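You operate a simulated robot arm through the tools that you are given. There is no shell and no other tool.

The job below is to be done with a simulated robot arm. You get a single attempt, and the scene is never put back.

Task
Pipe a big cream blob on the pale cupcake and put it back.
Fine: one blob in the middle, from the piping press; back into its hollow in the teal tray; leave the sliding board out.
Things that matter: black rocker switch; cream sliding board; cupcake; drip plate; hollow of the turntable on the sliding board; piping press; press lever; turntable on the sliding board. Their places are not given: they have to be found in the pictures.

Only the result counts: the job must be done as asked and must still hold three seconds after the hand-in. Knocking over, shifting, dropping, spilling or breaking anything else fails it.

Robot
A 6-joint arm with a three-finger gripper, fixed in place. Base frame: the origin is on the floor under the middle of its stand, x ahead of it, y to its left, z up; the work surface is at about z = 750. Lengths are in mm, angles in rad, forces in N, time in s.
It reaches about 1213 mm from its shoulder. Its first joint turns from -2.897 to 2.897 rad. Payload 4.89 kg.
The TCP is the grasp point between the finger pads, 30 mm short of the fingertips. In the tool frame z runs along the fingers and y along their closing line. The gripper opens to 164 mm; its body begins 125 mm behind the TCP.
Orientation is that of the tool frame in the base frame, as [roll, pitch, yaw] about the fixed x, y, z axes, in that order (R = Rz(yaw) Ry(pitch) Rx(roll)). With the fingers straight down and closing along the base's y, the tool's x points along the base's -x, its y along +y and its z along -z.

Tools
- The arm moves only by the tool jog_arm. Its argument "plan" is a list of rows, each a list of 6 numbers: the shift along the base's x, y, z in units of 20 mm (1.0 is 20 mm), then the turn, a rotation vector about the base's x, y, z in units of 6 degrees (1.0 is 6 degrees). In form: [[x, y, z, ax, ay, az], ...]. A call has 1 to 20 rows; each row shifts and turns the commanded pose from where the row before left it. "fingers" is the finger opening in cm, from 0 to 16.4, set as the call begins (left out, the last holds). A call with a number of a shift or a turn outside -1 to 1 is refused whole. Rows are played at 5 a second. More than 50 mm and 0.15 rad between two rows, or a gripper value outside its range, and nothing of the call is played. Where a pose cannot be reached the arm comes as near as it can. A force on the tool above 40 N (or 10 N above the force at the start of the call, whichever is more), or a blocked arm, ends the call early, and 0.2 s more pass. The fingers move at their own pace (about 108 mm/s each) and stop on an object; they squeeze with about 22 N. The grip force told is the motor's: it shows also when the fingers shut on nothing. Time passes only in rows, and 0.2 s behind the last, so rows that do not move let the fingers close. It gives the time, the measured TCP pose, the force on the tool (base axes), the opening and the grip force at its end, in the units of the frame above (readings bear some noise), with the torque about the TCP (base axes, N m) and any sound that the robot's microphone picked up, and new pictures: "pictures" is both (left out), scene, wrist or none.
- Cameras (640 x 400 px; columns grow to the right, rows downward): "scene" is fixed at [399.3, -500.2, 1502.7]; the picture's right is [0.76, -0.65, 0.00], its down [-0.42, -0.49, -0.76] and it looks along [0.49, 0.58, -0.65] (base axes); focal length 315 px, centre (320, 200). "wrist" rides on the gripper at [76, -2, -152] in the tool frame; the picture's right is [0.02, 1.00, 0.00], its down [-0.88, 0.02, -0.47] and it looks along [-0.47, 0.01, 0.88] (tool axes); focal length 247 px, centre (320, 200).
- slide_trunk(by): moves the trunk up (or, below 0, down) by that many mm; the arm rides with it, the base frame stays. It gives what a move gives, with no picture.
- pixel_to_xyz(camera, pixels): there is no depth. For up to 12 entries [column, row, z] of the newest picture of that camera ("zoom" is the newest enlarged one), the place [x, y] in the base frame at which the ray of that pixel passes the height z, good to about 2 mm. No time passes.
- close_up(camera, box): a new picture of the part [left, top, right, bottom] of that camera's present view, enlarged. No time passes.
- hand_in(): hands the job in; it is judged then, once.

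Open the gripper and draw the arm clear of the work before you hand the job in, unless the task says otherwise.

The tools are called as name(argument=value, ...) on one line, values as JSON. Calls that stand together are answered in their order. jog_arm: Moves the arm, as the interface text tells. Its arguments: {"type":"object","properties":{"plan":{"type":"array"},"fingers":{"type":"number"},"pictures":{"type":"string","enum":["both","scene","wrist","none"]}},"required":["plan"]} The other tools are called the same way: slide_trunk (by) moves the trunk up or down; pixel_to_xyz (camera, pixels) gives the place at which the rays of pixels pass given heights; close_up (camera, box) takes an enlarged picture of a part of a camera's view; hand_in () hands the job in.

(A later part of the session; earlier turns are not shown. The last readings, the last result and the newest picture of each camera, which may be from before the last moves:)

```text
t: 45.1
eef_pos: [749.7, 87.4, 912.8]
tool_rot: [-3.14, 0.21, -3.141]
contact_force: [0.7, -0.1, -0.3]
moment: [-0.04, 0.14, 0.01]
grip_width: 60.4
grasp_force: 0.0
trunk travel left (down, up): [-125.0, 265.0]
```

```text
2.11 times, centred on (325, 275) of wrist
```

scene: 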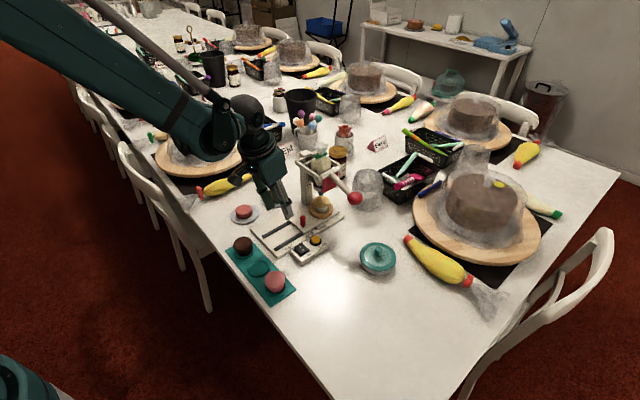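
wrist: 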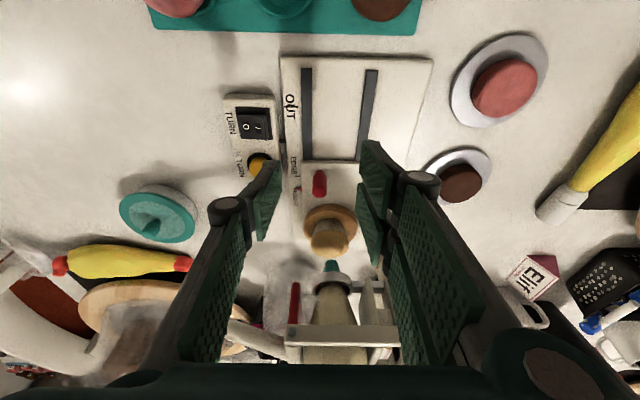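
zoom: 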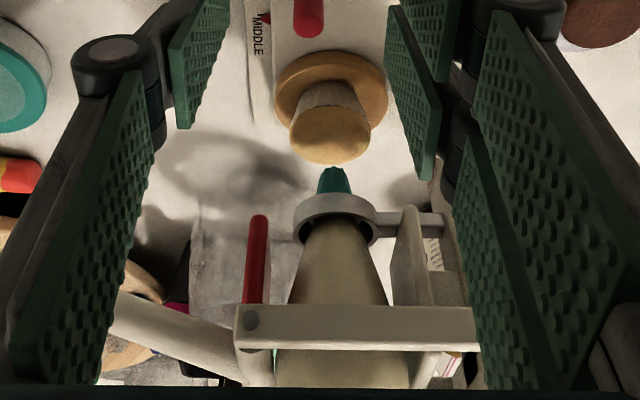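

The board holds at MIDDLE with the cupcake under the nozzle; ball centre ≈ (916, −46, 931), lever pivot ≈ (916, 62, 954). I close the gripper, straighten it, turn +90° (camera to −y) and rise to z ≈ 1033 near (780, −46).

jog_arm(plan=[[-0.5, -0.5, 1, 0, 1, 0], [-0.5, -0.5, 1, 0, 1, 0], [0, -0.4, 0.4, 0, 0, 1], [0, -0.4, 0.4, 0, 0, 1], [0, -0.4, 0.4, 0, 0, 1], [0, -0.4, 0.4, 0, 0, 1], [0, -0.4, 0.4, 0, 0, 1], [0, -0.4, 0.4, 0, 0, 1], [0, -0.4, 0.4, 0, 0, 1], [0, -0.4, 0.4, 0, 0, 1], [0, -0.4, 0.4, 0, 0, 1], [0, -0.4, 0.4, 0, 0, 1], [0.5, -0.33, 0, 0, 0, 1], [0.5, -0.33, 0, 0, 0, 1], [0.5, -0.33, 0, 0, 0, 1], [0.5, -0.33, 0, 0, 0, 1], [0.5, -0.33, 0, 0, 0, 1]], fingers=0, pictures="both")

```text
t: 48.7
eef_pos: [780.4, -45.9, 1033.8]
tool_rot: [-3.141, 0.001, -1.57]
contact_force: [0.5, 0.5, 0.1]
moment: [-0.01, -0.04, 0.03]
grip_width: 0.0
grasp_force: 21.7
trunk travel left (down, up): [-125.0, 265.0]
```

scene: 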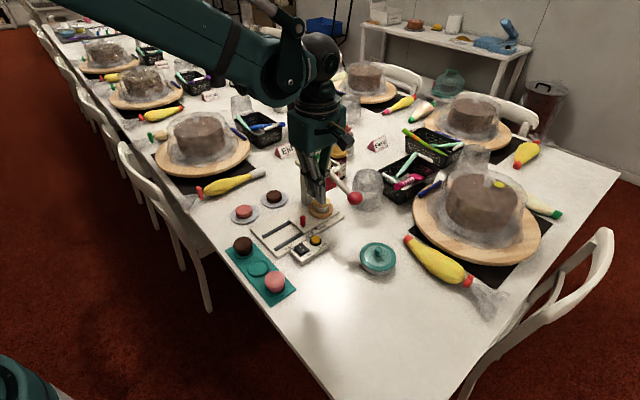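
wrist: 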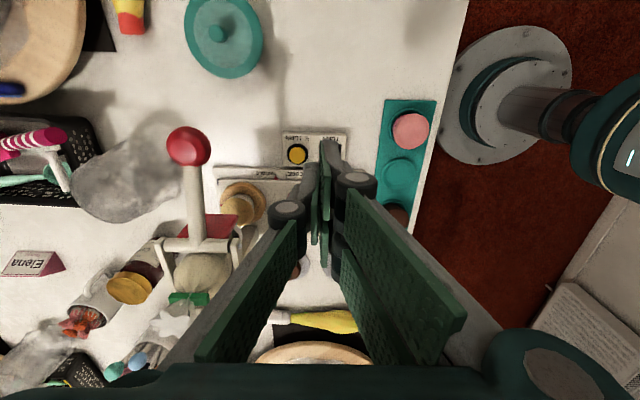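

The wrist view now shows the ball at (188,146) with the lever leading to the press. I refine its place.

pixel_to_xyz(camera="wrist", pixels=[[188, 146, 925], [188, 146, 931], [188, 146, 937], [166, 146, 931], [210, 146, 931], [188, 125, 931], [188, 168, 931], [197, 243, 954]])

pixel_to_xyz(camera="scene", pixels=[[355, 198.25, 925], [355, 198.25, 931], [355, 198.25, 937]])

close_up(camera="wrist", box=[120, 110, 320, 310])

```text
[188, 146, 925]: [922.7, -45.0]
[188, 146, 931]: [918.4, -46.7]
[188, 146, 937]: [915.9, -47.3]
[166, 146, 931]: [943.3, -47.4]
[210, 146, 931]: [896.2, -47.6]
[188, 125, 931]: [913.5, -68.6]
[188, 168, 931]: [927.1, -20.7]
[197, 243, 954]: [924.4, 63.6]
```

```text
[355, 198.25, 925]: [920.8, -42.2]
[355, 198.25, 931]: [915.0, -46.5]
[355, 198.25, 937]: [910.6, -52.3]
```

```text
2.00 times, centred on (220, 210) of wrist
```

zoom: 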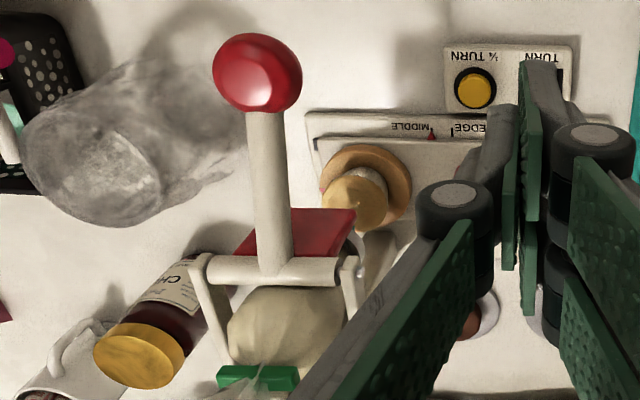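

Ball centre confirmed at (917, −46.5, 931), radius about 22. I move over it and descend to tips ≈ 8 mm above the ball.

jog_arm(plan=[[0.97, 0, 0, 0, 0, 0], [0.97, 0, 0, 0, 0, 0], [0.97, 0, 0, 0, 0, 0], [0.97, 0, 0, 0, 0, 0], [0.97, 0, 0, 0, 0, 0], [0.97, 0, 0, 0, 0, 0], [0.97, 0, 0, 0, 0, 0], [0, 0, -0.7, 0, 0, 0], [0, 0, -0.7, 0, 0, 0], [0, 0, -0.65, 0, 0, 0]], fingers=0, pictures="both")

close_up(camera="scene", box=[280, 120, 400, 240])

```text
t: 50.9
eef_pos: [916.5, -45.4, 993.7]
tool_rot: [-3.139, 0.0, -1.57]
contact_force: [-1.2, -0.4, 0.3]
moment: [0.03, -0.06, 0.0]
grip_width: 0.1
grasp_force: 22.1
trunk travel left (down, up): [-125.0, 265.0]
```

scene: 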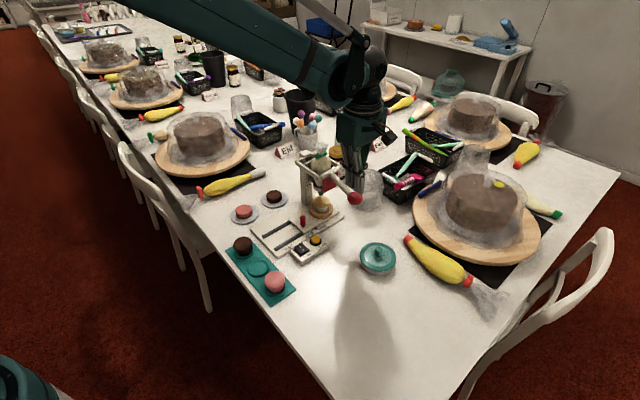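
wrist: 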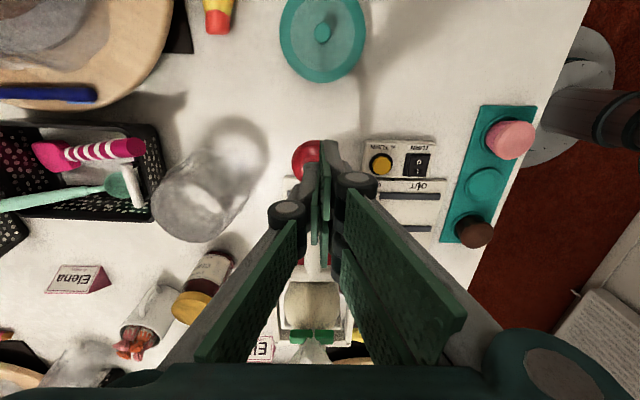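

```text
3.33 times, centred on (340, 180) of scene
```

zoom: 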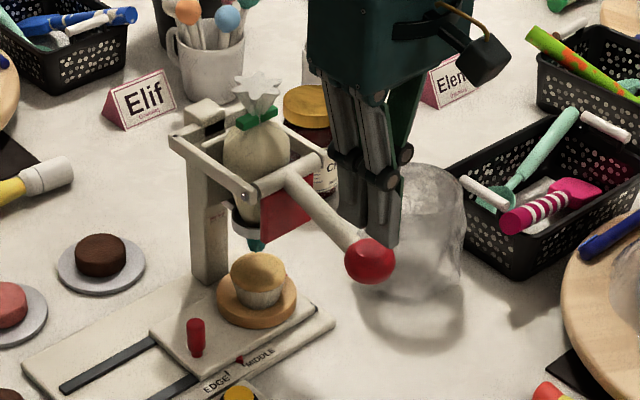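

The ball shows beside the fingertips at wrist (308,157). I zoom to see how well it is centred.

close_up(camera="wrist", box=[260, 120, 380, 220])

close_up(camera="scene", box=[325, 160, 375, 220])

```text
4.00 times, centred on (320, 170) of wrist
```

zoom: 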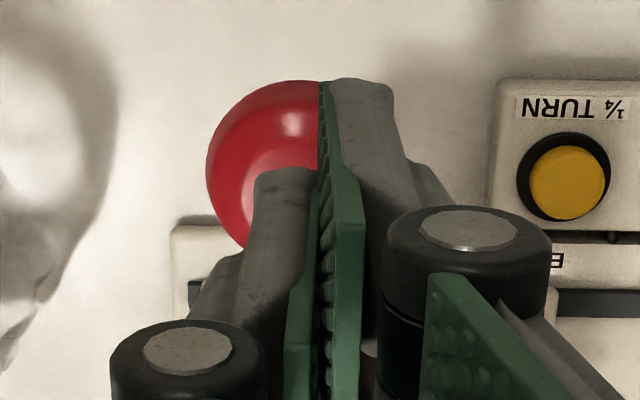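

```text
6.67 times, centred on (350, 190) of scene
```

zoom: 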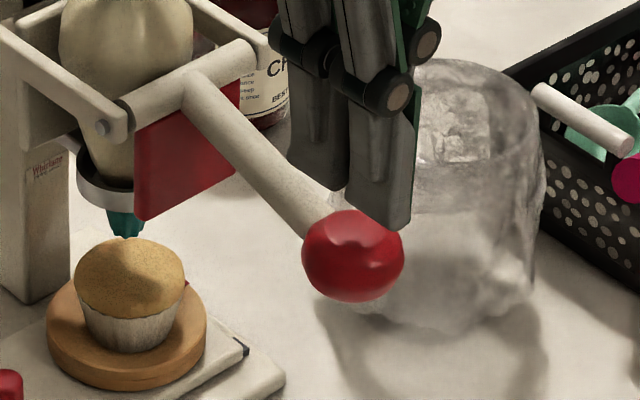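

The ball centre is about 4 mm to +x of the fingertips. I shift +3 mm and lower to find contact.

jog_arm(plan=[[0.15, 0, -0.2, 0, 0, 0], [0, 0, -0.15, 0, 0, 0], [0, 0, -0.1, 0, 0, 0], [0, 0, 0, 0, 0, 0]], pictures="none")

```text
t: 51.9
eef_pos: [919.3, -45.2, 983.6]
tool_rot: [-3.139, 0.0, -1.571]
contact_force: [0.9, -0.1, -0.1]
moment: [0.01, 0.0, -0.02]
grip_width: 0.0
grasp_force: 21.9
trunk travel left (down, up): [-125.0, 265.0]
```

No contact yet at 983.6. I lower 4 mm in 2 mm rows.

jog_arm(plan=[[0, 0, -0.1, 0, 0, 0], [0, 0, -0.1, 0, 0, 0]], pictures="none")

close_up(camera="scene", box=[300, 160, 375, 220])

```text
t: 52.5
eef_pos: [918.6, -44.7, 979.7]
tool_rot: [-3.139, -0.001, -1.572]
contact_force: [0.3, 0.3, -0.3]
moment: [0.02, 0.0, -0.02]
grip_width: 0.0
grasp_force: 22.1
trunk travel left (down, up): [-125.0, 265.0]
```

```text
6.67 times, centred on (338, 190) of scene
```

zoom: 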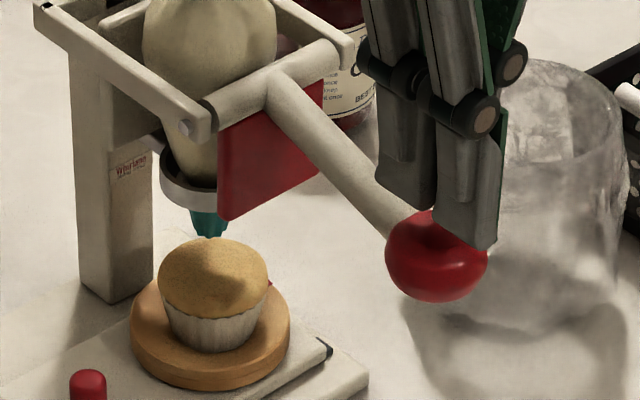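

Still no force, though the tips are around the ball's top. I keep lowering 4 mm more.

jog_arm(plan=[[0, 0, -0.1, 0, 0, 0], [0, 0, -0.1, 0, 0, 0]], pictures="none")

close_up(camera="scene", box=[300, 160, 375, 220])

close_up(camera="wrist", box=[260, 120, 380, 220])

```text
t: 53.1
eef_pos: [919.4, -45.3, 975.0]
tool_rot: [-3.139, 0.003, -1.571]
contact_force: [0.3, -0.5, 0.6]
moment: [-0.01, -0.03, -0.01]
grip_width: 0.1
grasp_force: 22.3
trunk travel left (down, up): [-125.0, 265.0]
```

```text
6.67 times, centred on (338, 190) of scene
```

zoom: 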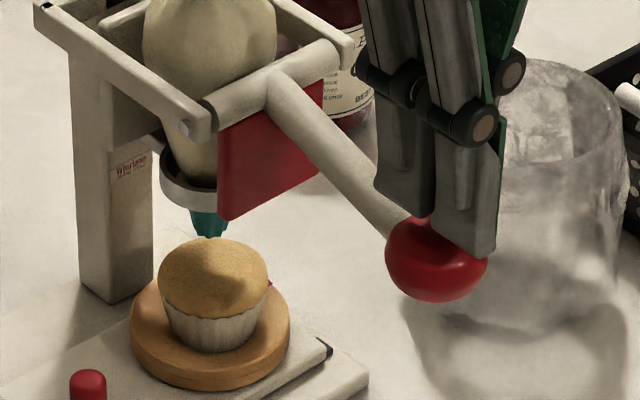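

```text
4.00 times, centred on (320, 170) of wrist
```

zoom: 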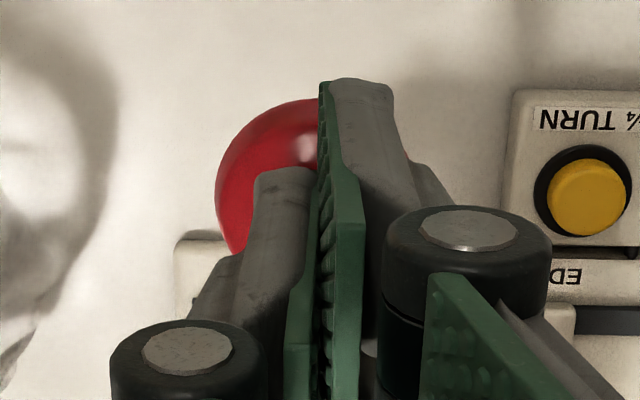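

Still free at tip height ≈ 945; the ball is well centred under the tips. I continue down in 2 mm rows.

jog_arm(plan=[[0, 0, -0.1, 0, 0, 0], [0, 0, -0.1, 0, 0, 0]], pictures="none")

```text
t: 53.7
eef_pos: [919.7, -46.2, 972.0]
tool_rot: [-3.141, 0.0, -1.571]
contact_force: [0.4, -0.5, -0.3]
moment: [-0.02, -0.01, -0.01]
grip_width: 0.0
grasp_force: 22.0
trunk travel left (down, up): [-125.0, 265.0]
```

close_up(camera="scene", box=[330, 175, 375, 215])

jog_arm(plan=[[0, 0, -0.1, 0, 0, 0], [0, 0, 0, 0, 0, 0]], pictures="none")

```text
10.00 times, centred on (352, 195) of scene
```

zoom: 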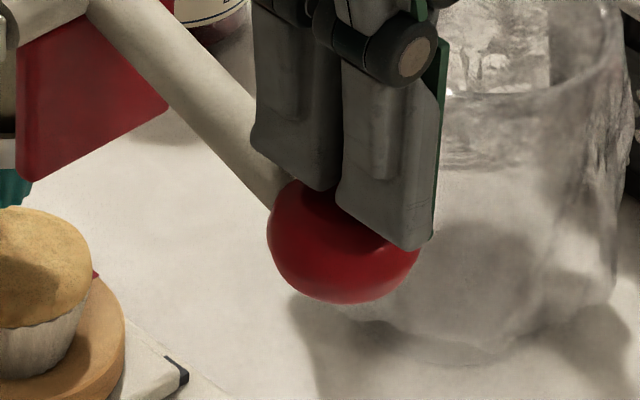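

```text
t: 54.3
eef_pos: [918.6, -45.7, 967.7]
tool_rot: [-3.141, -0.001, -1.57]
contact_force: [-1.5, 0.8, -0.1]
moment: [0.0, -0.01, 0.0]
grip_width: 0.1
grasp_force: 22.3
trunk travel left (down, up): [-125.0, 265.0]
```

Still no contact at tip height 938. The triangulated ball height was evidently a bit high; I keep lowering in 2 mm rows.

jog_arm(plan=[[0, 0, -0.1, 0, 0, 0], [0, 0, -0.1, 0, 0, 0]], pictures="none")

close_up(camera="scene", box=[300, 160, 375, 220])

```text
t: 54.9
eef_pos: [918.4, -46.1, 965.5]
tool_rot: [-3.138, 0.001, -1.57]
contact_force: [-0.1, -0.4, 2.9]
moment: [0.06, 0.0, 0.04]
grip_width: 0.0
grasp_force: 22.5
trunk travel left (down, up): [-125.0, 265.0]
```

```text
6.67 times, centred on (338, 190) of scene
```

zoom: 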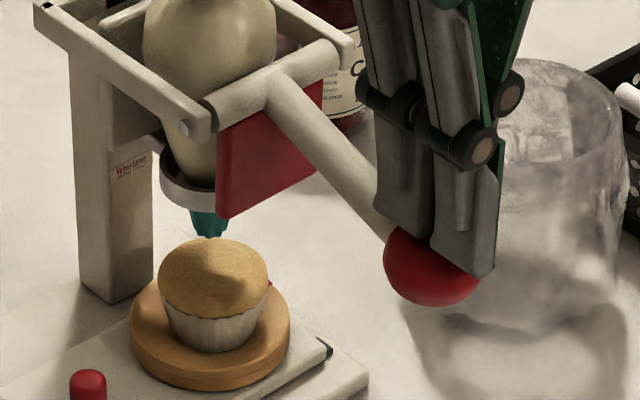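

First contact: 2.9 N, and the lever starts to give. I press along the lever's arc, 9 mm in three rows, watching force and nozzle.

jog_arm(plan=[[0, 0.06, -0.15, 0, 0, 0], [0, 0.06, -0.15, 0, 0, 0], [0, 0.07, -0.15, 0, 0, 0]], pictures="none")

close_up(camera="scene", box=[300, 160, 375, 220])

```text
t: 55.7
eef_pos: [920.2, -43.1, 956.7]
tool_rot: [3.141, 0.0, -1.57]
contact_force: [-1.9, -2.0, 1.7]
moment: [0.05, 0.05, 0.03]
grip_width: 0.1
grasp_force: 22.6
trunk travel left (down, up): [-125.0, 265.0]
```

```text
6.67 times, centred on (338, 190) of scene
```

zoom: 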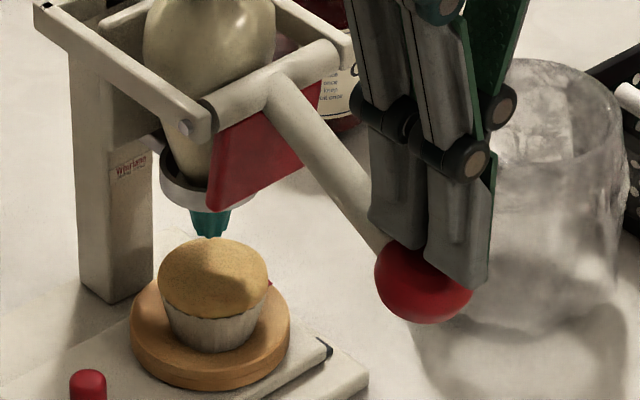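

The lever drops and the red paddle swings into the bag; no cream yet. I press another 9 mm.

jog_arm(plan=[[0, 0.08, -0.15, 0, 0, 0], [0, 0.08, -0.15, 0, 0, 0], [0, 0.08, -0.15, 0, 0, 0]], pictures="none")

close_up(camera="scene", box=[300, 160, 375, 220])

```text
t: 56.5
eef_pos: [919.1, -37.7, 947.2]
tool_rot: [3.141, -0.001, -1.572]
contact_force: [-1.9, -3.5, 3.2]
moment: [0.01, 0.02, 0.02]
grip_width: 0.2
grasp_force: 21.9
trunk travel left (down, up): [-125.0, 265.0]
```

```text
6.67 times, centred on (338, 190) of scene
```

zoom: 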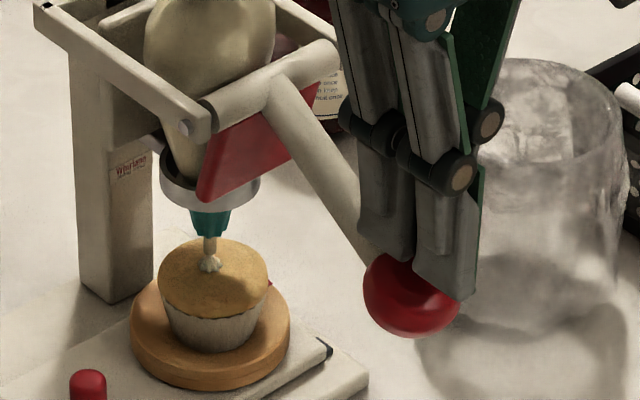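

Cream begins to flow: a strand and small dollop at zoom (208,265), in the middle of the top. I hold two rows to see whether it grows with time.

jog_arm(plan=[[0, 0, 0, 0, 0, 0], [0, 0, 0, 0, 0, 0]], pictures="none")

close_up(camera="scene", box=[300, 160, 375, 220])

```text
t: 57.1
eef_pos: [918.9, -37.1, 946.4]
tool_rot: [-3.139, 0.0, -1.569]
contact_force: [-1.8, -4.5, 2.8]
moment: [-0.03, 0.06, 0.05]
grip_width: 0.0
grasp_force: 22.0
trunk travel left (down, up): [-125.0, 265.0]
```

```text
6.67 times, centred on (338, 190) of scene
```

zoom: 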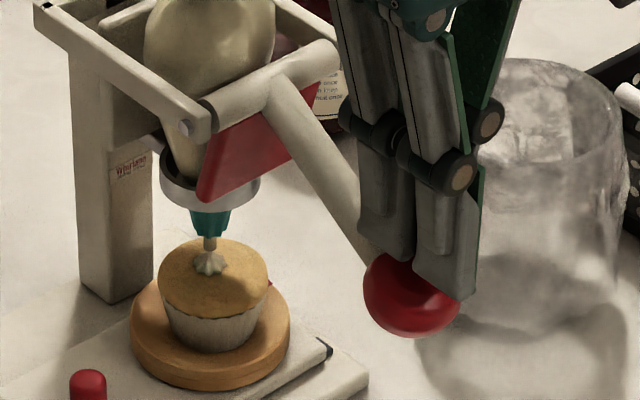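

It grows with time (about 14 mm wide now). I keep holding one second and look.

jog_arm(plan=[[0, 0, 0, 0, 0, 0], [0, 0, 0, 0, 0, 0], [0, 0, 0, 0, 0, 0], [0, 0, 0, 0, 0, 0]], pictures="none")

close_up(camera="scene", box=[305, 180, 345, 220])

```text
t: 58.1
eef_pos: [918.3, -38.1, 946.5]
tool_rot: [-3.138, 0.0, -1.57]
contact_force: [-1.9, -4.8, 2.8]
moment: [-0.02, 0.01, 0.06]
grip_width: 0.2
grasp_force: 21.6
trunk travel left (down, up): [-125.0, 265.0]
```

```text
10.00 times, centred on (325, 200) of scene
```

zoom: 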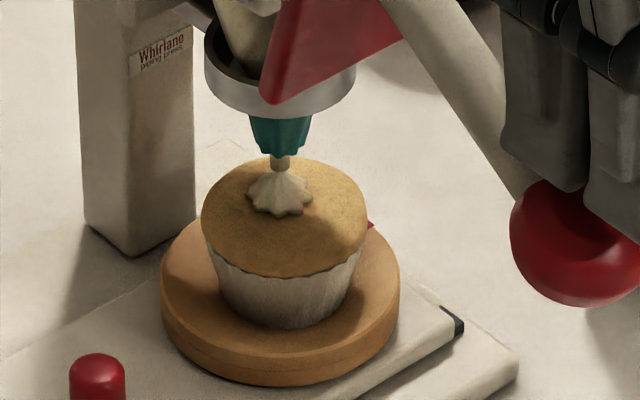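

The blob is about 22 mm wide on the 56 mm top and well centred. It should be big, so I hold two more seconds.

jog_arm(plan=[[0, 0, 0, 0, 0, 0], [0, 0, 0, 0, 0, 0], [0, 0, 0, 0, 0, 0], [0, 0, 0, 0, 0, 0], [0, 0, 0, 0, 0, 0], [0, 0, 0, 0, 0, 0], [0, 0, 0, 0, 0, 0], [0, 0, 0, 0, 0, 0]], pictures="none")

close_up(camera="scene", box=[305, 180, 345, 220])

```text
t: 59.9
eef_pos: [918.6, -36.7, 947.0]
tool_rot: [-3.14, -0.001, -1.572]
contact_force: [-1.3, -3.9, 3.0]
moment: [0.01, 0.05, 0.07]
grip_width: 0.3
grasp_force: 22.1
trunk travel left (down, up): [-125.0, 265.0]
```

```text
10.00 times, centred on (325, 200) of scene
```

zoom: 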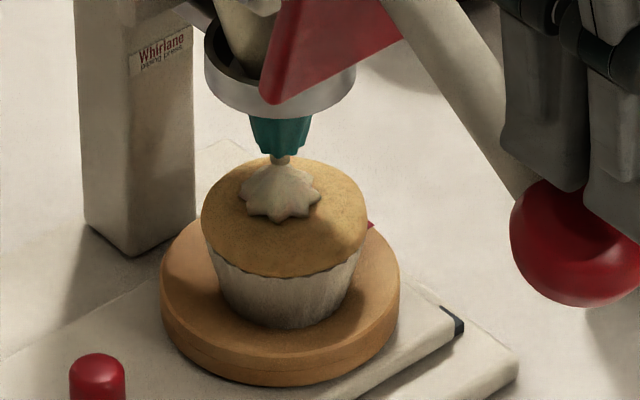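

Now about 28 mm wide, still one centred blob. I hold three more seconds.

jog_arm(plan=[[0, 0, 0, 0, 0, 0], [0, 0, 0, 0, 0, 0], [0, 0, 0, 0, 0, 0], [0, 0, 0, 0, 0, 0], [0, 0, 0, 0, 0, 0], [0, 0, 0, 0, 0, 0], [0, 0, 0, 0, 0, 0], [0, 0, 0, 0, 0, 0], [0, 0, 0, 0, 0, 0], [0, 0, 0, 0, 0, 0], [0, 0, 0, 0, 0, 0], [0, 0, 0, 0, 0, 0], [0, 0, 0, 0, 0, 0]], pictures="none")

close_up(camera="scene", box=[305, 180, 345, 220])

```text
t: 62.7
eef_pos: [919.4, -37.2, 947.1]
tool_rot: [-3.14, 0.0, -1.57]
contact_force: [-1.0, -1.9, 4.9]
moment: [0.07, 0.07, 0.0]
grip_width: 0.1
grasp_force: 21.7
trunk travel left (down, up): [-125.0, 265.0]
```

```text
10.00 times, centred on (325, 200) of scene
```

zoom: 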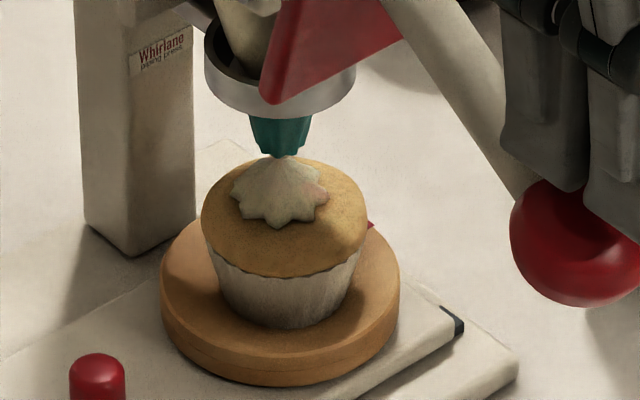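

The blob is about 33 mm wide, a neat star with its tip at the nozzle. I hold 0.6 s longer and then let the lever up smoothly along its arc.

jog_arm(plan=[[0, 0, 0, 0, 0, 0], [0, 0, 0, 0, 0, 0], [0, 0, 0, 0, 0, 0], [0, -0.2, 0.5, 0, 0, 0], [0, -0.2, 0.5, 0, 0, 0], [0, -0.1, 0.6, 0, 0, 0], [0, 0, 0.8, 0, 0, 0], [0, 0, 0.8, 0, 0, 0], [0, 0, 0.8, 0, 0, 0]], pictures="both")

close_up(camera="scene", box=[305, 180, 345, 220])

close_up(camera="scene", box=[290, 140, 380, 230])

```text
t: 64.7
eef_pos: [919.2, -47.9, 1027.8]
tool_rot: [-3.139, 0.0, -1.57]
contact_force: [0.6, 0.3, -0.7]
moment: [-0.03, 0.09, -0.05]
grip_width: 0.0
grasp_force: 22.5
trunk travel left (down, up): [-125.0, 265.0]
```

scene: 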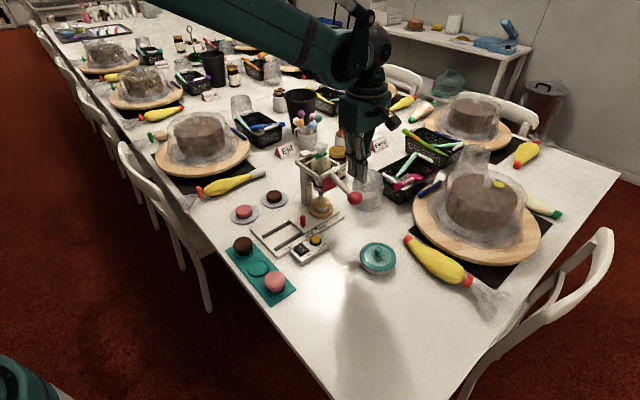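
wrist: 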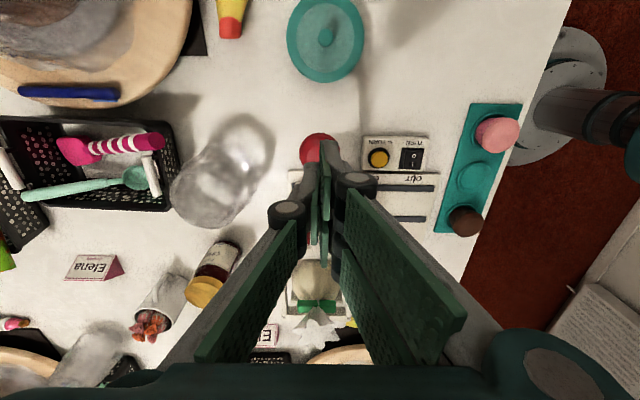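

```text
10.00 times, centred on (325, 200) of scene
```

zoom: 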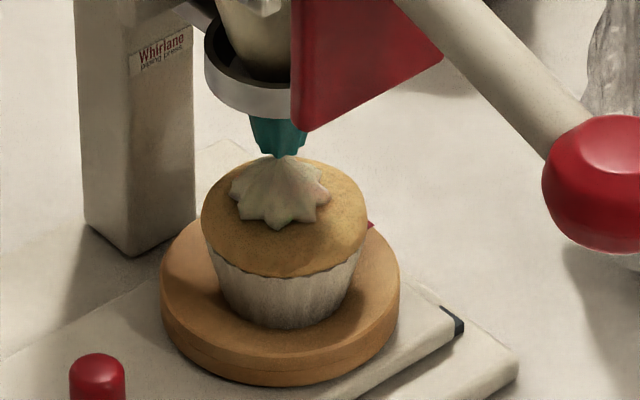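

```text
4.44 times, centred on (335, 185) of scene
```

zoom: 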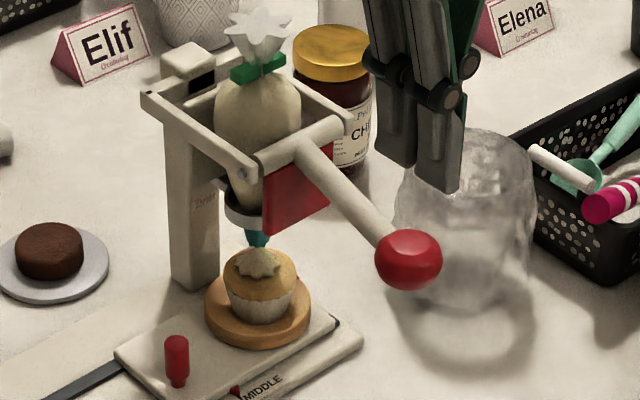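

The lever sprang back up by itself and a single star-shaped blob about 34 mm wide sits in the middle. I withdraw along the reverse path toward the knob side.

jog_arm(plan=[[-0.97, 0, 0.2, 0, 0, 0], [-0.97, 0, 0.1, 0, 0, 0], [-0.97, 0, 0, 0, 0, 0], [-0.97, 0, 0, 0, 0, 0], [-0.97, 0, 0, 0, 0, 0], [-0.97, 0, 0, 0, 0, 0], [-0.97, 0, 0, 0, 0, 0], [-0.5, 0.33, 0, 0, 0, -1], [-0.5, 0.33, 0, 0, 0, -1], [-0.5, 0.33, 0, 0, 0, -1], [-0.5, 0.33, 0, 0, 0, -1], [-0.5, 0.33, 0, 0, 0, -1]], pictures="none")

jog_arm(plan=[[0, 0.4, -0.4, 0, 0, -1], [0, 0.4, -0.4, 0, 0, -1], [0, 0.4, -0.4, 0, 0, -1], [0, 0.4, -0.4, 0, 0, -1], [0, 0.4, -0.4, 0, 0, -1], [0, 0.4, -0.4, 0, 0, -1], [0, 0.4, -0.4, 0, 0, -1], [0, 0.4, -0.4, 0, 0, -1], [0, 0.4, -0.4, 0, 0, -1], [0, 0.4, -0.4, 0, 0, -1], [0.5, 0.5, -0.8, 0, -1, 0], [0.5, 0.5, -0.8, 0, -1, 0]], fingers=6, pictures="both")

close_up(camera="wrist", box=[230, 140, 410, 330])

```text
t: 67.3
eef_pos: [733.5, -15.0, 1033.6]
tool_rot: [-3.14, 0.0, -2.096]
contact_force: [0.3, 0.9, -0.5]
moment: [0.0, 0.06, -0.01]
grip_width: 0.3
grasp_force: 22.3
trunk travel left (down, up): [-125.0, 265.0]
```

```text
t: 69.9
eef_pos: [753.2, 87.2, 920.0]
tool_rot: [-3.139, 0.21, 3.141]
contact_force: [0.1, -0.9, -0.5]
moment: [0.06, 0.02, -0.01]
grip_width: 60.1
grasp_force: 0.0
trunk travel left (down, up): [-125.0, 265.0]
```

scene: 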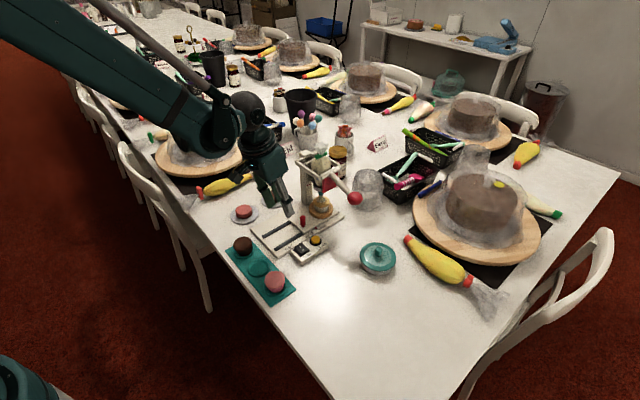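
wrist: 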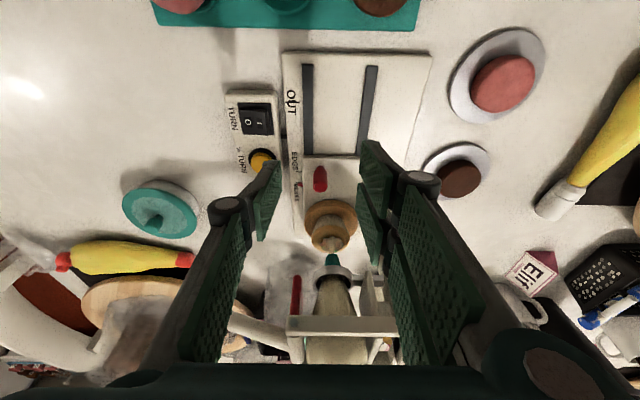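

```text
2.11 times, centred on (320, 235) of wrist
```

zoom: 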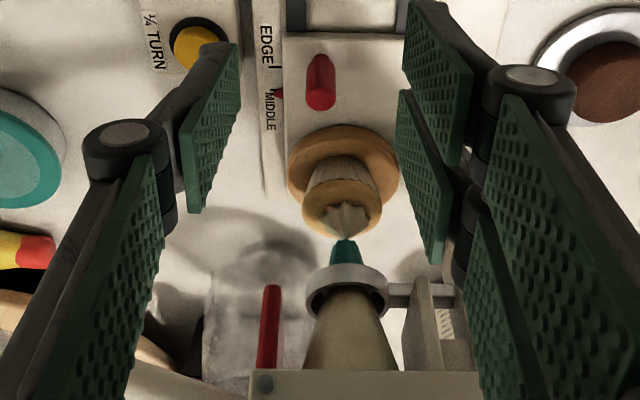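

Blob looks good and the board still stands at MIDDLE. I come back down over the knob at (826, 87).

jog_arm(plan=[[1, 0, -0.5, 0, 0, 0], [1, 0, -0.5, 0, 0, 0], [1, 0, -0.9, 0, 0, 0], [0.3, 0, -0.9, 0, 0, 0], [0.2, 0, -0.9, 0, 0, 0]], pictures="both")

close_up(camera="wrist", box=[220, 80, 420, 290])

close_up(camera="scene", box=[270, 150, 350, 240])

```text
t: 71.1
eef_pos: [822.9, 85.3, 847.7]
tool_rot: [-3.141, 0.209, -3.14]
contact_force: [0.0, 0.0, 0.3]
moment: [-0.01, -0.05, 0.01]
grip_width: 59.8
grasp_force: 0.1
trunk travel left (down, up): [-125.0, 265.0]
```

scene: 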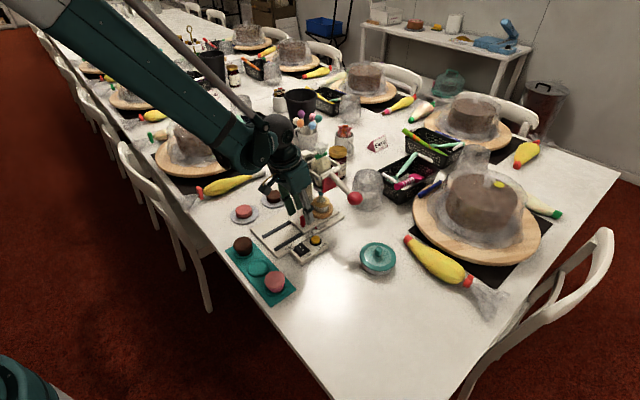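
wrist: 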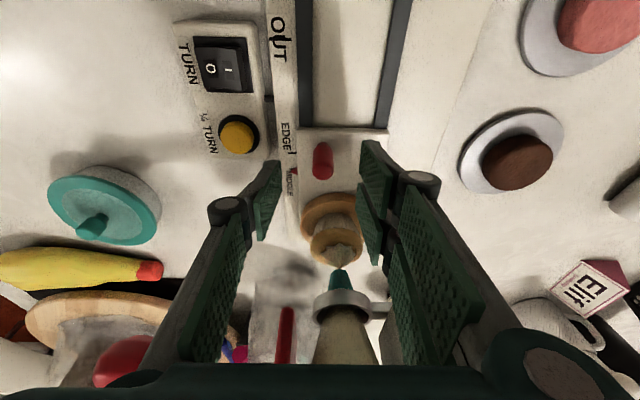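

```text
1.90 times, centred on (320, 185) of wrist
```

zoom: 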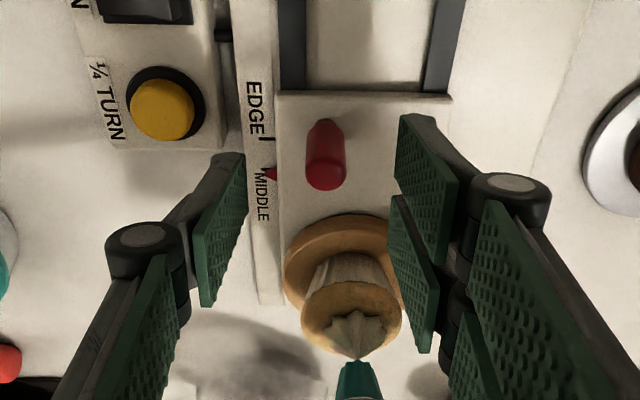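

```text
4.44 times, centred on (310, 195) of scene
```

zoom: 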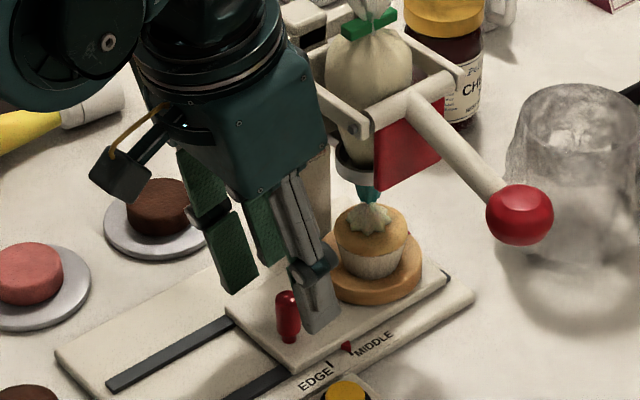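

The knob is about 2 mm to +y of the tool axis. I trim y +1.7 mm and descend to z ≈ 811.

jog_arm(plan=[[0.08, 0.085, -0.6, 0, 0, 0], [0.05, 0, -0.6, 0, 0, 0], [0.03, 0, -0.6, 0, 0, 0], [0, 0, 0, 0, 0, 0]], pictures="both")

close_up(camera="wrist", box=[220, 80, 420, 290])

```text
t: 72.1
eef_pos: [826.3, 87.2, 812.0]
tool_rot: [-3.14, 0.21, 3.141]
contact_force: [-0.6, 0.5, -0.1]
moment: [-0.01, -0.01, -0.01]
grip_width: 60.1
grasp_force: 0.1
trunk travel left (down, up): [-125.0, 265.0]
```

scene: 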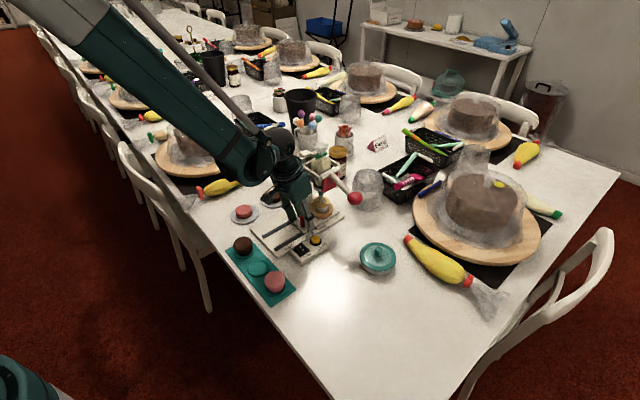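
wrist: 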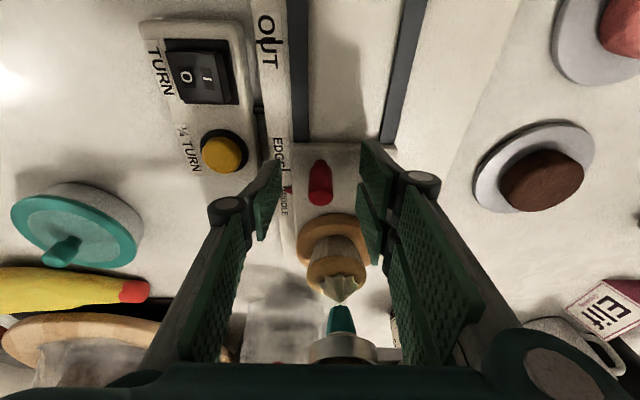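

```text
1.90 times, centred on (320, 185) of wrist
```

zoom: 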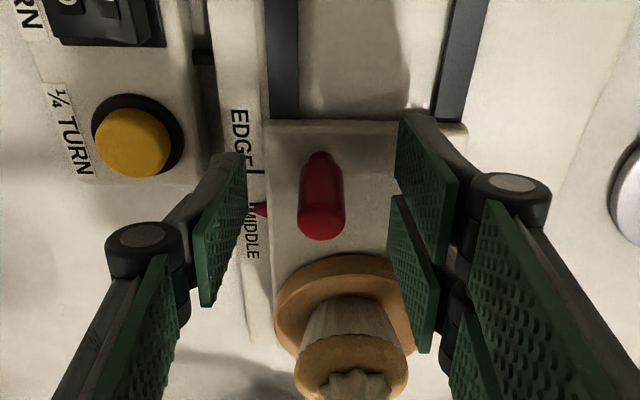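

Aligned as before (knob at wrist (321,185)). I close on it and read the load.

jog_arm(plan=[[0, 0, 0, 0, 0, 0], [0, 0, 0, 0, 0, 0], [0, 0, 0, 0, 0, 0], [0, 0, 0, 0, 0, 0]], fingers=0, pictures="none")

```text
t: 73.1
eef_pos: [825.4, 87.9, 813.1]
tool_rot: [-3.139, 0.209, -3.141]
contact_force: [-1.1, 7.7, -4.3]
moment: [0.22, 0.01, 0.12]
grip_width: 17.4
grasp_force: 45.1
trunk travel left (down, up): [-125.0, 265.0]
```

Gripped at 17.4 mm with small loads. I pull the board back −x in slow 2.5 mm rows, trimming y +0.5 mm.

jog_arm(plan=[[0, 0.025, 0, 0, 0, 0], [-0.125, 0, 0, 0, 0, 0], [-0.125, 0, 0, 0, 0, 0], [-0.125, 0, 0, 0, 0, 0], [-0.125, 0, 0, 0, 0, 0]], pictures="scene")

close_up(camera="scene", box=[280, 165, 350, 245])

```text
t: 74.3
eef_pos: [815.5, 87.2, 811.6]
tool_rot: [-3.138, 0.209, 3.141]
contact_force: [2.3, 2.2, 19.1]
moment: [0.04, -0.01, 0.07]
grip_width: 17.3
grasp_force: 44.9
trunk travel left (down, up): [-125.0, 265.0]
```

scene: 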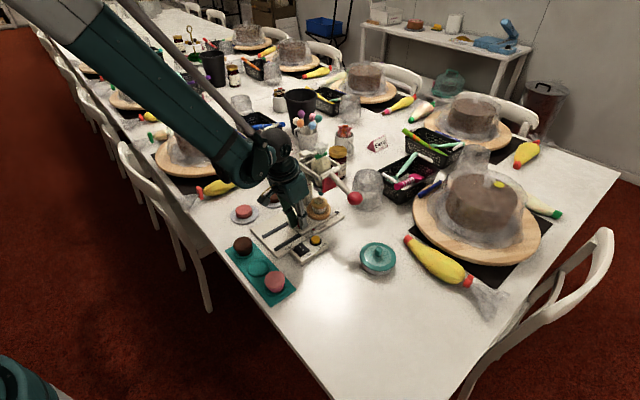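

```text
5.00 times, centred on (315, 205) of scene
```

zoom: 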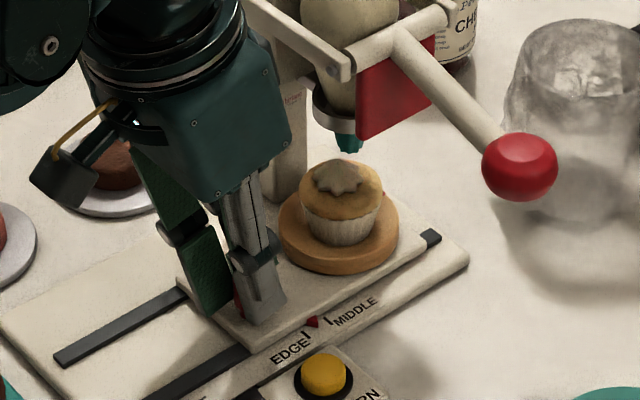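

The board comes back with the blob intact. z load +19 N: I raise 0.6 mm and pull 15 mm more.

jog_arm(plan=[[0, 0, 0.03, 0, 0, 0], [-0.15, 0, 0, 0, 0, 0], [-0.15, 0, 0, 0, 0, 0], [-0.15, 0, 0, 0, 0, 0], [-0.15, 0, 0, 0, 0, 0], [-0.15, 0, 0, 0, 0, 0]], pictures="none")

```text
t: 75.7
eef_pos: [801.0, 87.0, 813.7]
tool_rot: [-3.139, 0.211, 3.139]
contact_force: [0.2, -13.5, 20.3]
moment: [-0.34, -0.33, 0.05]
grip_width: 17.1
grasp_force: 44.9
trunk travel left (down, up): [-125.0, 265.0]
```

Loads (−13.5, +20) N in y,z: I trim y −0.5 mm, z +0.7 mm and continue.

jog_arm(plan=[[0, -0.025, 0.035, 0, 0, 0], [-0.15, 0, 0, 0, 0, 0], [-0.15, 0, 0, 0, 0, 0], [-0.15, 0, 0, 0, 0, 0], [-0.15, 0, 0, 0, 0, 0], [-0.15, 0, 0, 0, 0, 0]], pictures="none")

```text
t: 77.1
eef_pos: [786.1, 88.0, 811.8]
tool_rot: [-3.14, 0.209, 3.14]
contact_force: [0.9, -3.5, -8.9]
moment: [-0.07, 0.08, 0.07]
grip_width: 17.3
grasp_force: 45.3
trunk travel left (down, up): [-125.0, 265.0]
```

Loads are small. I pull 18 mm more.

jog_arm(plan=[[0, 0, -0.01, 0, 0, 0], [-0.15, 0, 0, 0, 0, 0], [-0.15, 0, 0, 0, 0, 0], [-0.15, 0, 0, 0, 0, 0], [-0.15, 0, 0, 0, 0, 0], [-0.15, 0, 0, 0, 0, 0], [-0.15, 0, 0, 0, 0, 0]], pictures="none")

close_up(camera="scene", box=[260, 180, 350, 260])

```text
t: 78.7
eef_pos: [767.9, 86.6, 812.3]
tool_rot: [-3.141, 0.209, 3.141]
contact_force: [0.3, -3.2, -12.1]
moment: [-0.04, -0.21, 0.11]
grip_width: 17.5
grasp_force: 45.2
trunk travel left (down, up): [-125.0, 265.0]
```

```text
5.00 times, centred on (305, 220) of scene
```

zoom: 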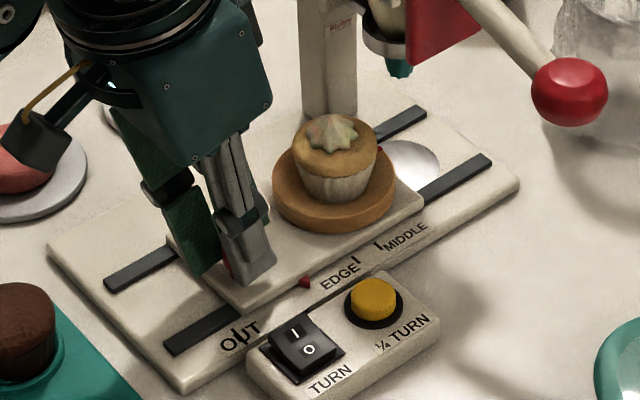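

About 56 mm remain to OUT; blob and cupcake are steady. I pull another 18 mm with a −0.4 mm z trim.

jog_arm(plan=[[0, 0, -0.02, 0, 0, 0], [-0.15, 0, 0, 0, 0, 0], [-0.15, 0, 0, 0, 0, 0], [-0.15, 0, 0, 0, 0, 0], [-0.15, 0, 0, 0, 0, 0], [-0.15, 0, 0, 0, 0, 0], [-0.15, 0, 0, 0, 0, 0]], pictures="none")

```text
t: 80.3
eef_pos: [750.9, 87.7, 811.8]
tool_rot: [-3.14, 0.208, 3.141]
contact_force: [0.2, -18.7, -11.4]
moment: [-0.52, 0.17, 0.05]
grip_width: 17.1
grasp_force: 44.7
trunk travel left (down, up): [-125.0, 265.0]
```

Load y −19 N: I trim y −0.8 mm, z −0.4 mm and pull 18 mm.

jog_arm(plan=[[0, -0.04, -0.02, 0, 0, 0], [-0.15, 0, 0, 0, 0, 0], [-0.15, 0, 0, 0, 0, 0], [-0.15, 0, 0, 0, 0, 0], [-0.15, 0, 0, 0, 0, 0], [-0.15, 0, 0, 0, 0, 0], [-0.15, 0, 0, 0, 0, 0]], pictures="none")

close_up(camera="scene", box=[250, 190, 340, 270])

```text
t: 81.9
eef_pos: [733.2, 87.6, 811.6]
tool_rot: [-3.141, 0.21, 3.14]
contact_force: [1.0, 6.8, 18.1]
moment: [0.22, -0.05, 0.12]
grip_width: 17.2
grasp_force: 44.9
trunk travel left (down, up): [-125.0, 265.0]
```

```text
5.00 times, centred on (295, 230) of scene
```

zoom: 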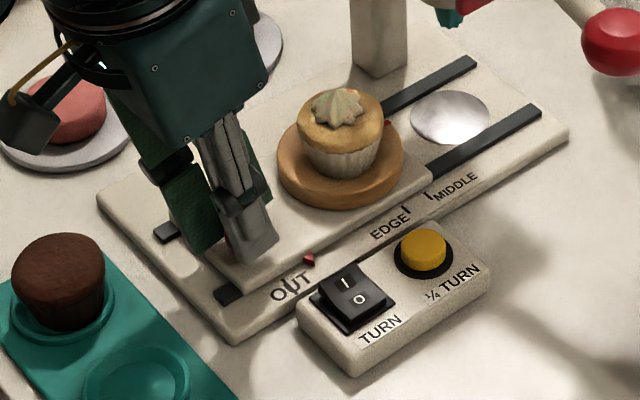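

About 20 mm remain. I trim z +0.6 mm and pull 15 mm.

jog_arm(plan=[[0, 0.01, 0.03, 0, 0, 0], [-0.15, 0, 0, 0, 0, 0], [-0.15, 0, 0, 0, 0, 0], [-0.15, 0, 0, 0, 0, 0], [-0.15, 0, 0, 0, 0, 0], [-0.15, 0, 0, 0, 0, 0]], pictures="none")

close_up(camera="scene", box=[270, 230, 310, 260])

```text
t: 83.3
eef_pos: [716.4, 86.3, 811.9]
tool_rot: [-3.14, 0.209, -3.141]
contact_force: [0.2, 12.4, 3.9]
moment: [0.4, 0.0, 0.09]
grip_width: 17.4
grasp_force: 45.3
trunk travel left (down, up): [-125.0, 265.0]
```

```text
13.33 times, centred on (290, 245) of scene
```

zoom: 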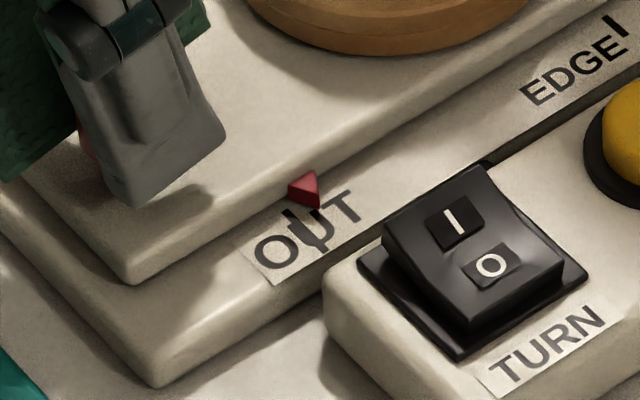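

The pointer is roughly 5 mm short of the OUT tick. I pull 4 mm more and check.

jog_arm(plan=[[-0.1, 0.02, 0, 0, 0, 0], [-0.1, 0, 0, 0, 0, 0], [0, 0, 0, 0, 0, 0]], pictures="none")

close_up(camera="scene", box=[270, 230, 310, 260])

```text
t: 84.1
eef_pos: [714.1, 87.2, 812.4]
tool_rot: [-3.141, 0.212, 3.141]
contact_force: [-0.9, 7.1, 5.6]
moment: [0.2, -0.07, 0.1]
grip_width: 17.1
grasp_force: 45.7
trunk travel left (down, up): [-125.0, 265.0]
```

```text
13.33 times, centred on (290, 245) of scene
```

zoom: 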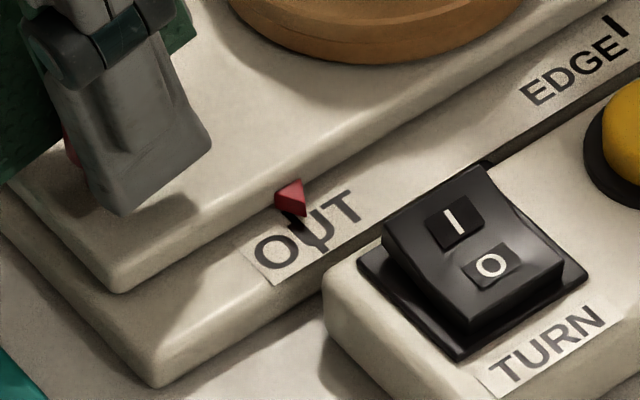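

About 2 mm still to the original OUT position. I pull 2 mm more.

jog_arm(plan=[[-0.1, 0, 0, 0, 0, 0], [0, 0, 0, 0, 0, 0]], pictures="none")

close_up(camera="scene", box=[260, 215, 330, 260])

```text
t: 84.7
eef_pos: [711.4, 86.9, 813.1]
tool_rot: [-3.139, 0.209, -3.14]
contact_force: [2.9, 5.6, 14.2]
moment: [0.16, 0.07, 0.09]
grip_width: 17.1
grasp_force: 44.9
trunk travel left (down, up): [-125.0, 265.0]
```

```text
8.89 times, centred on (295, 238) of scene
```

zoom: 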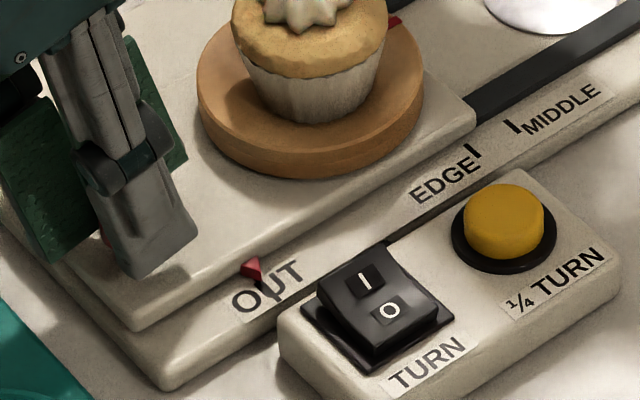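

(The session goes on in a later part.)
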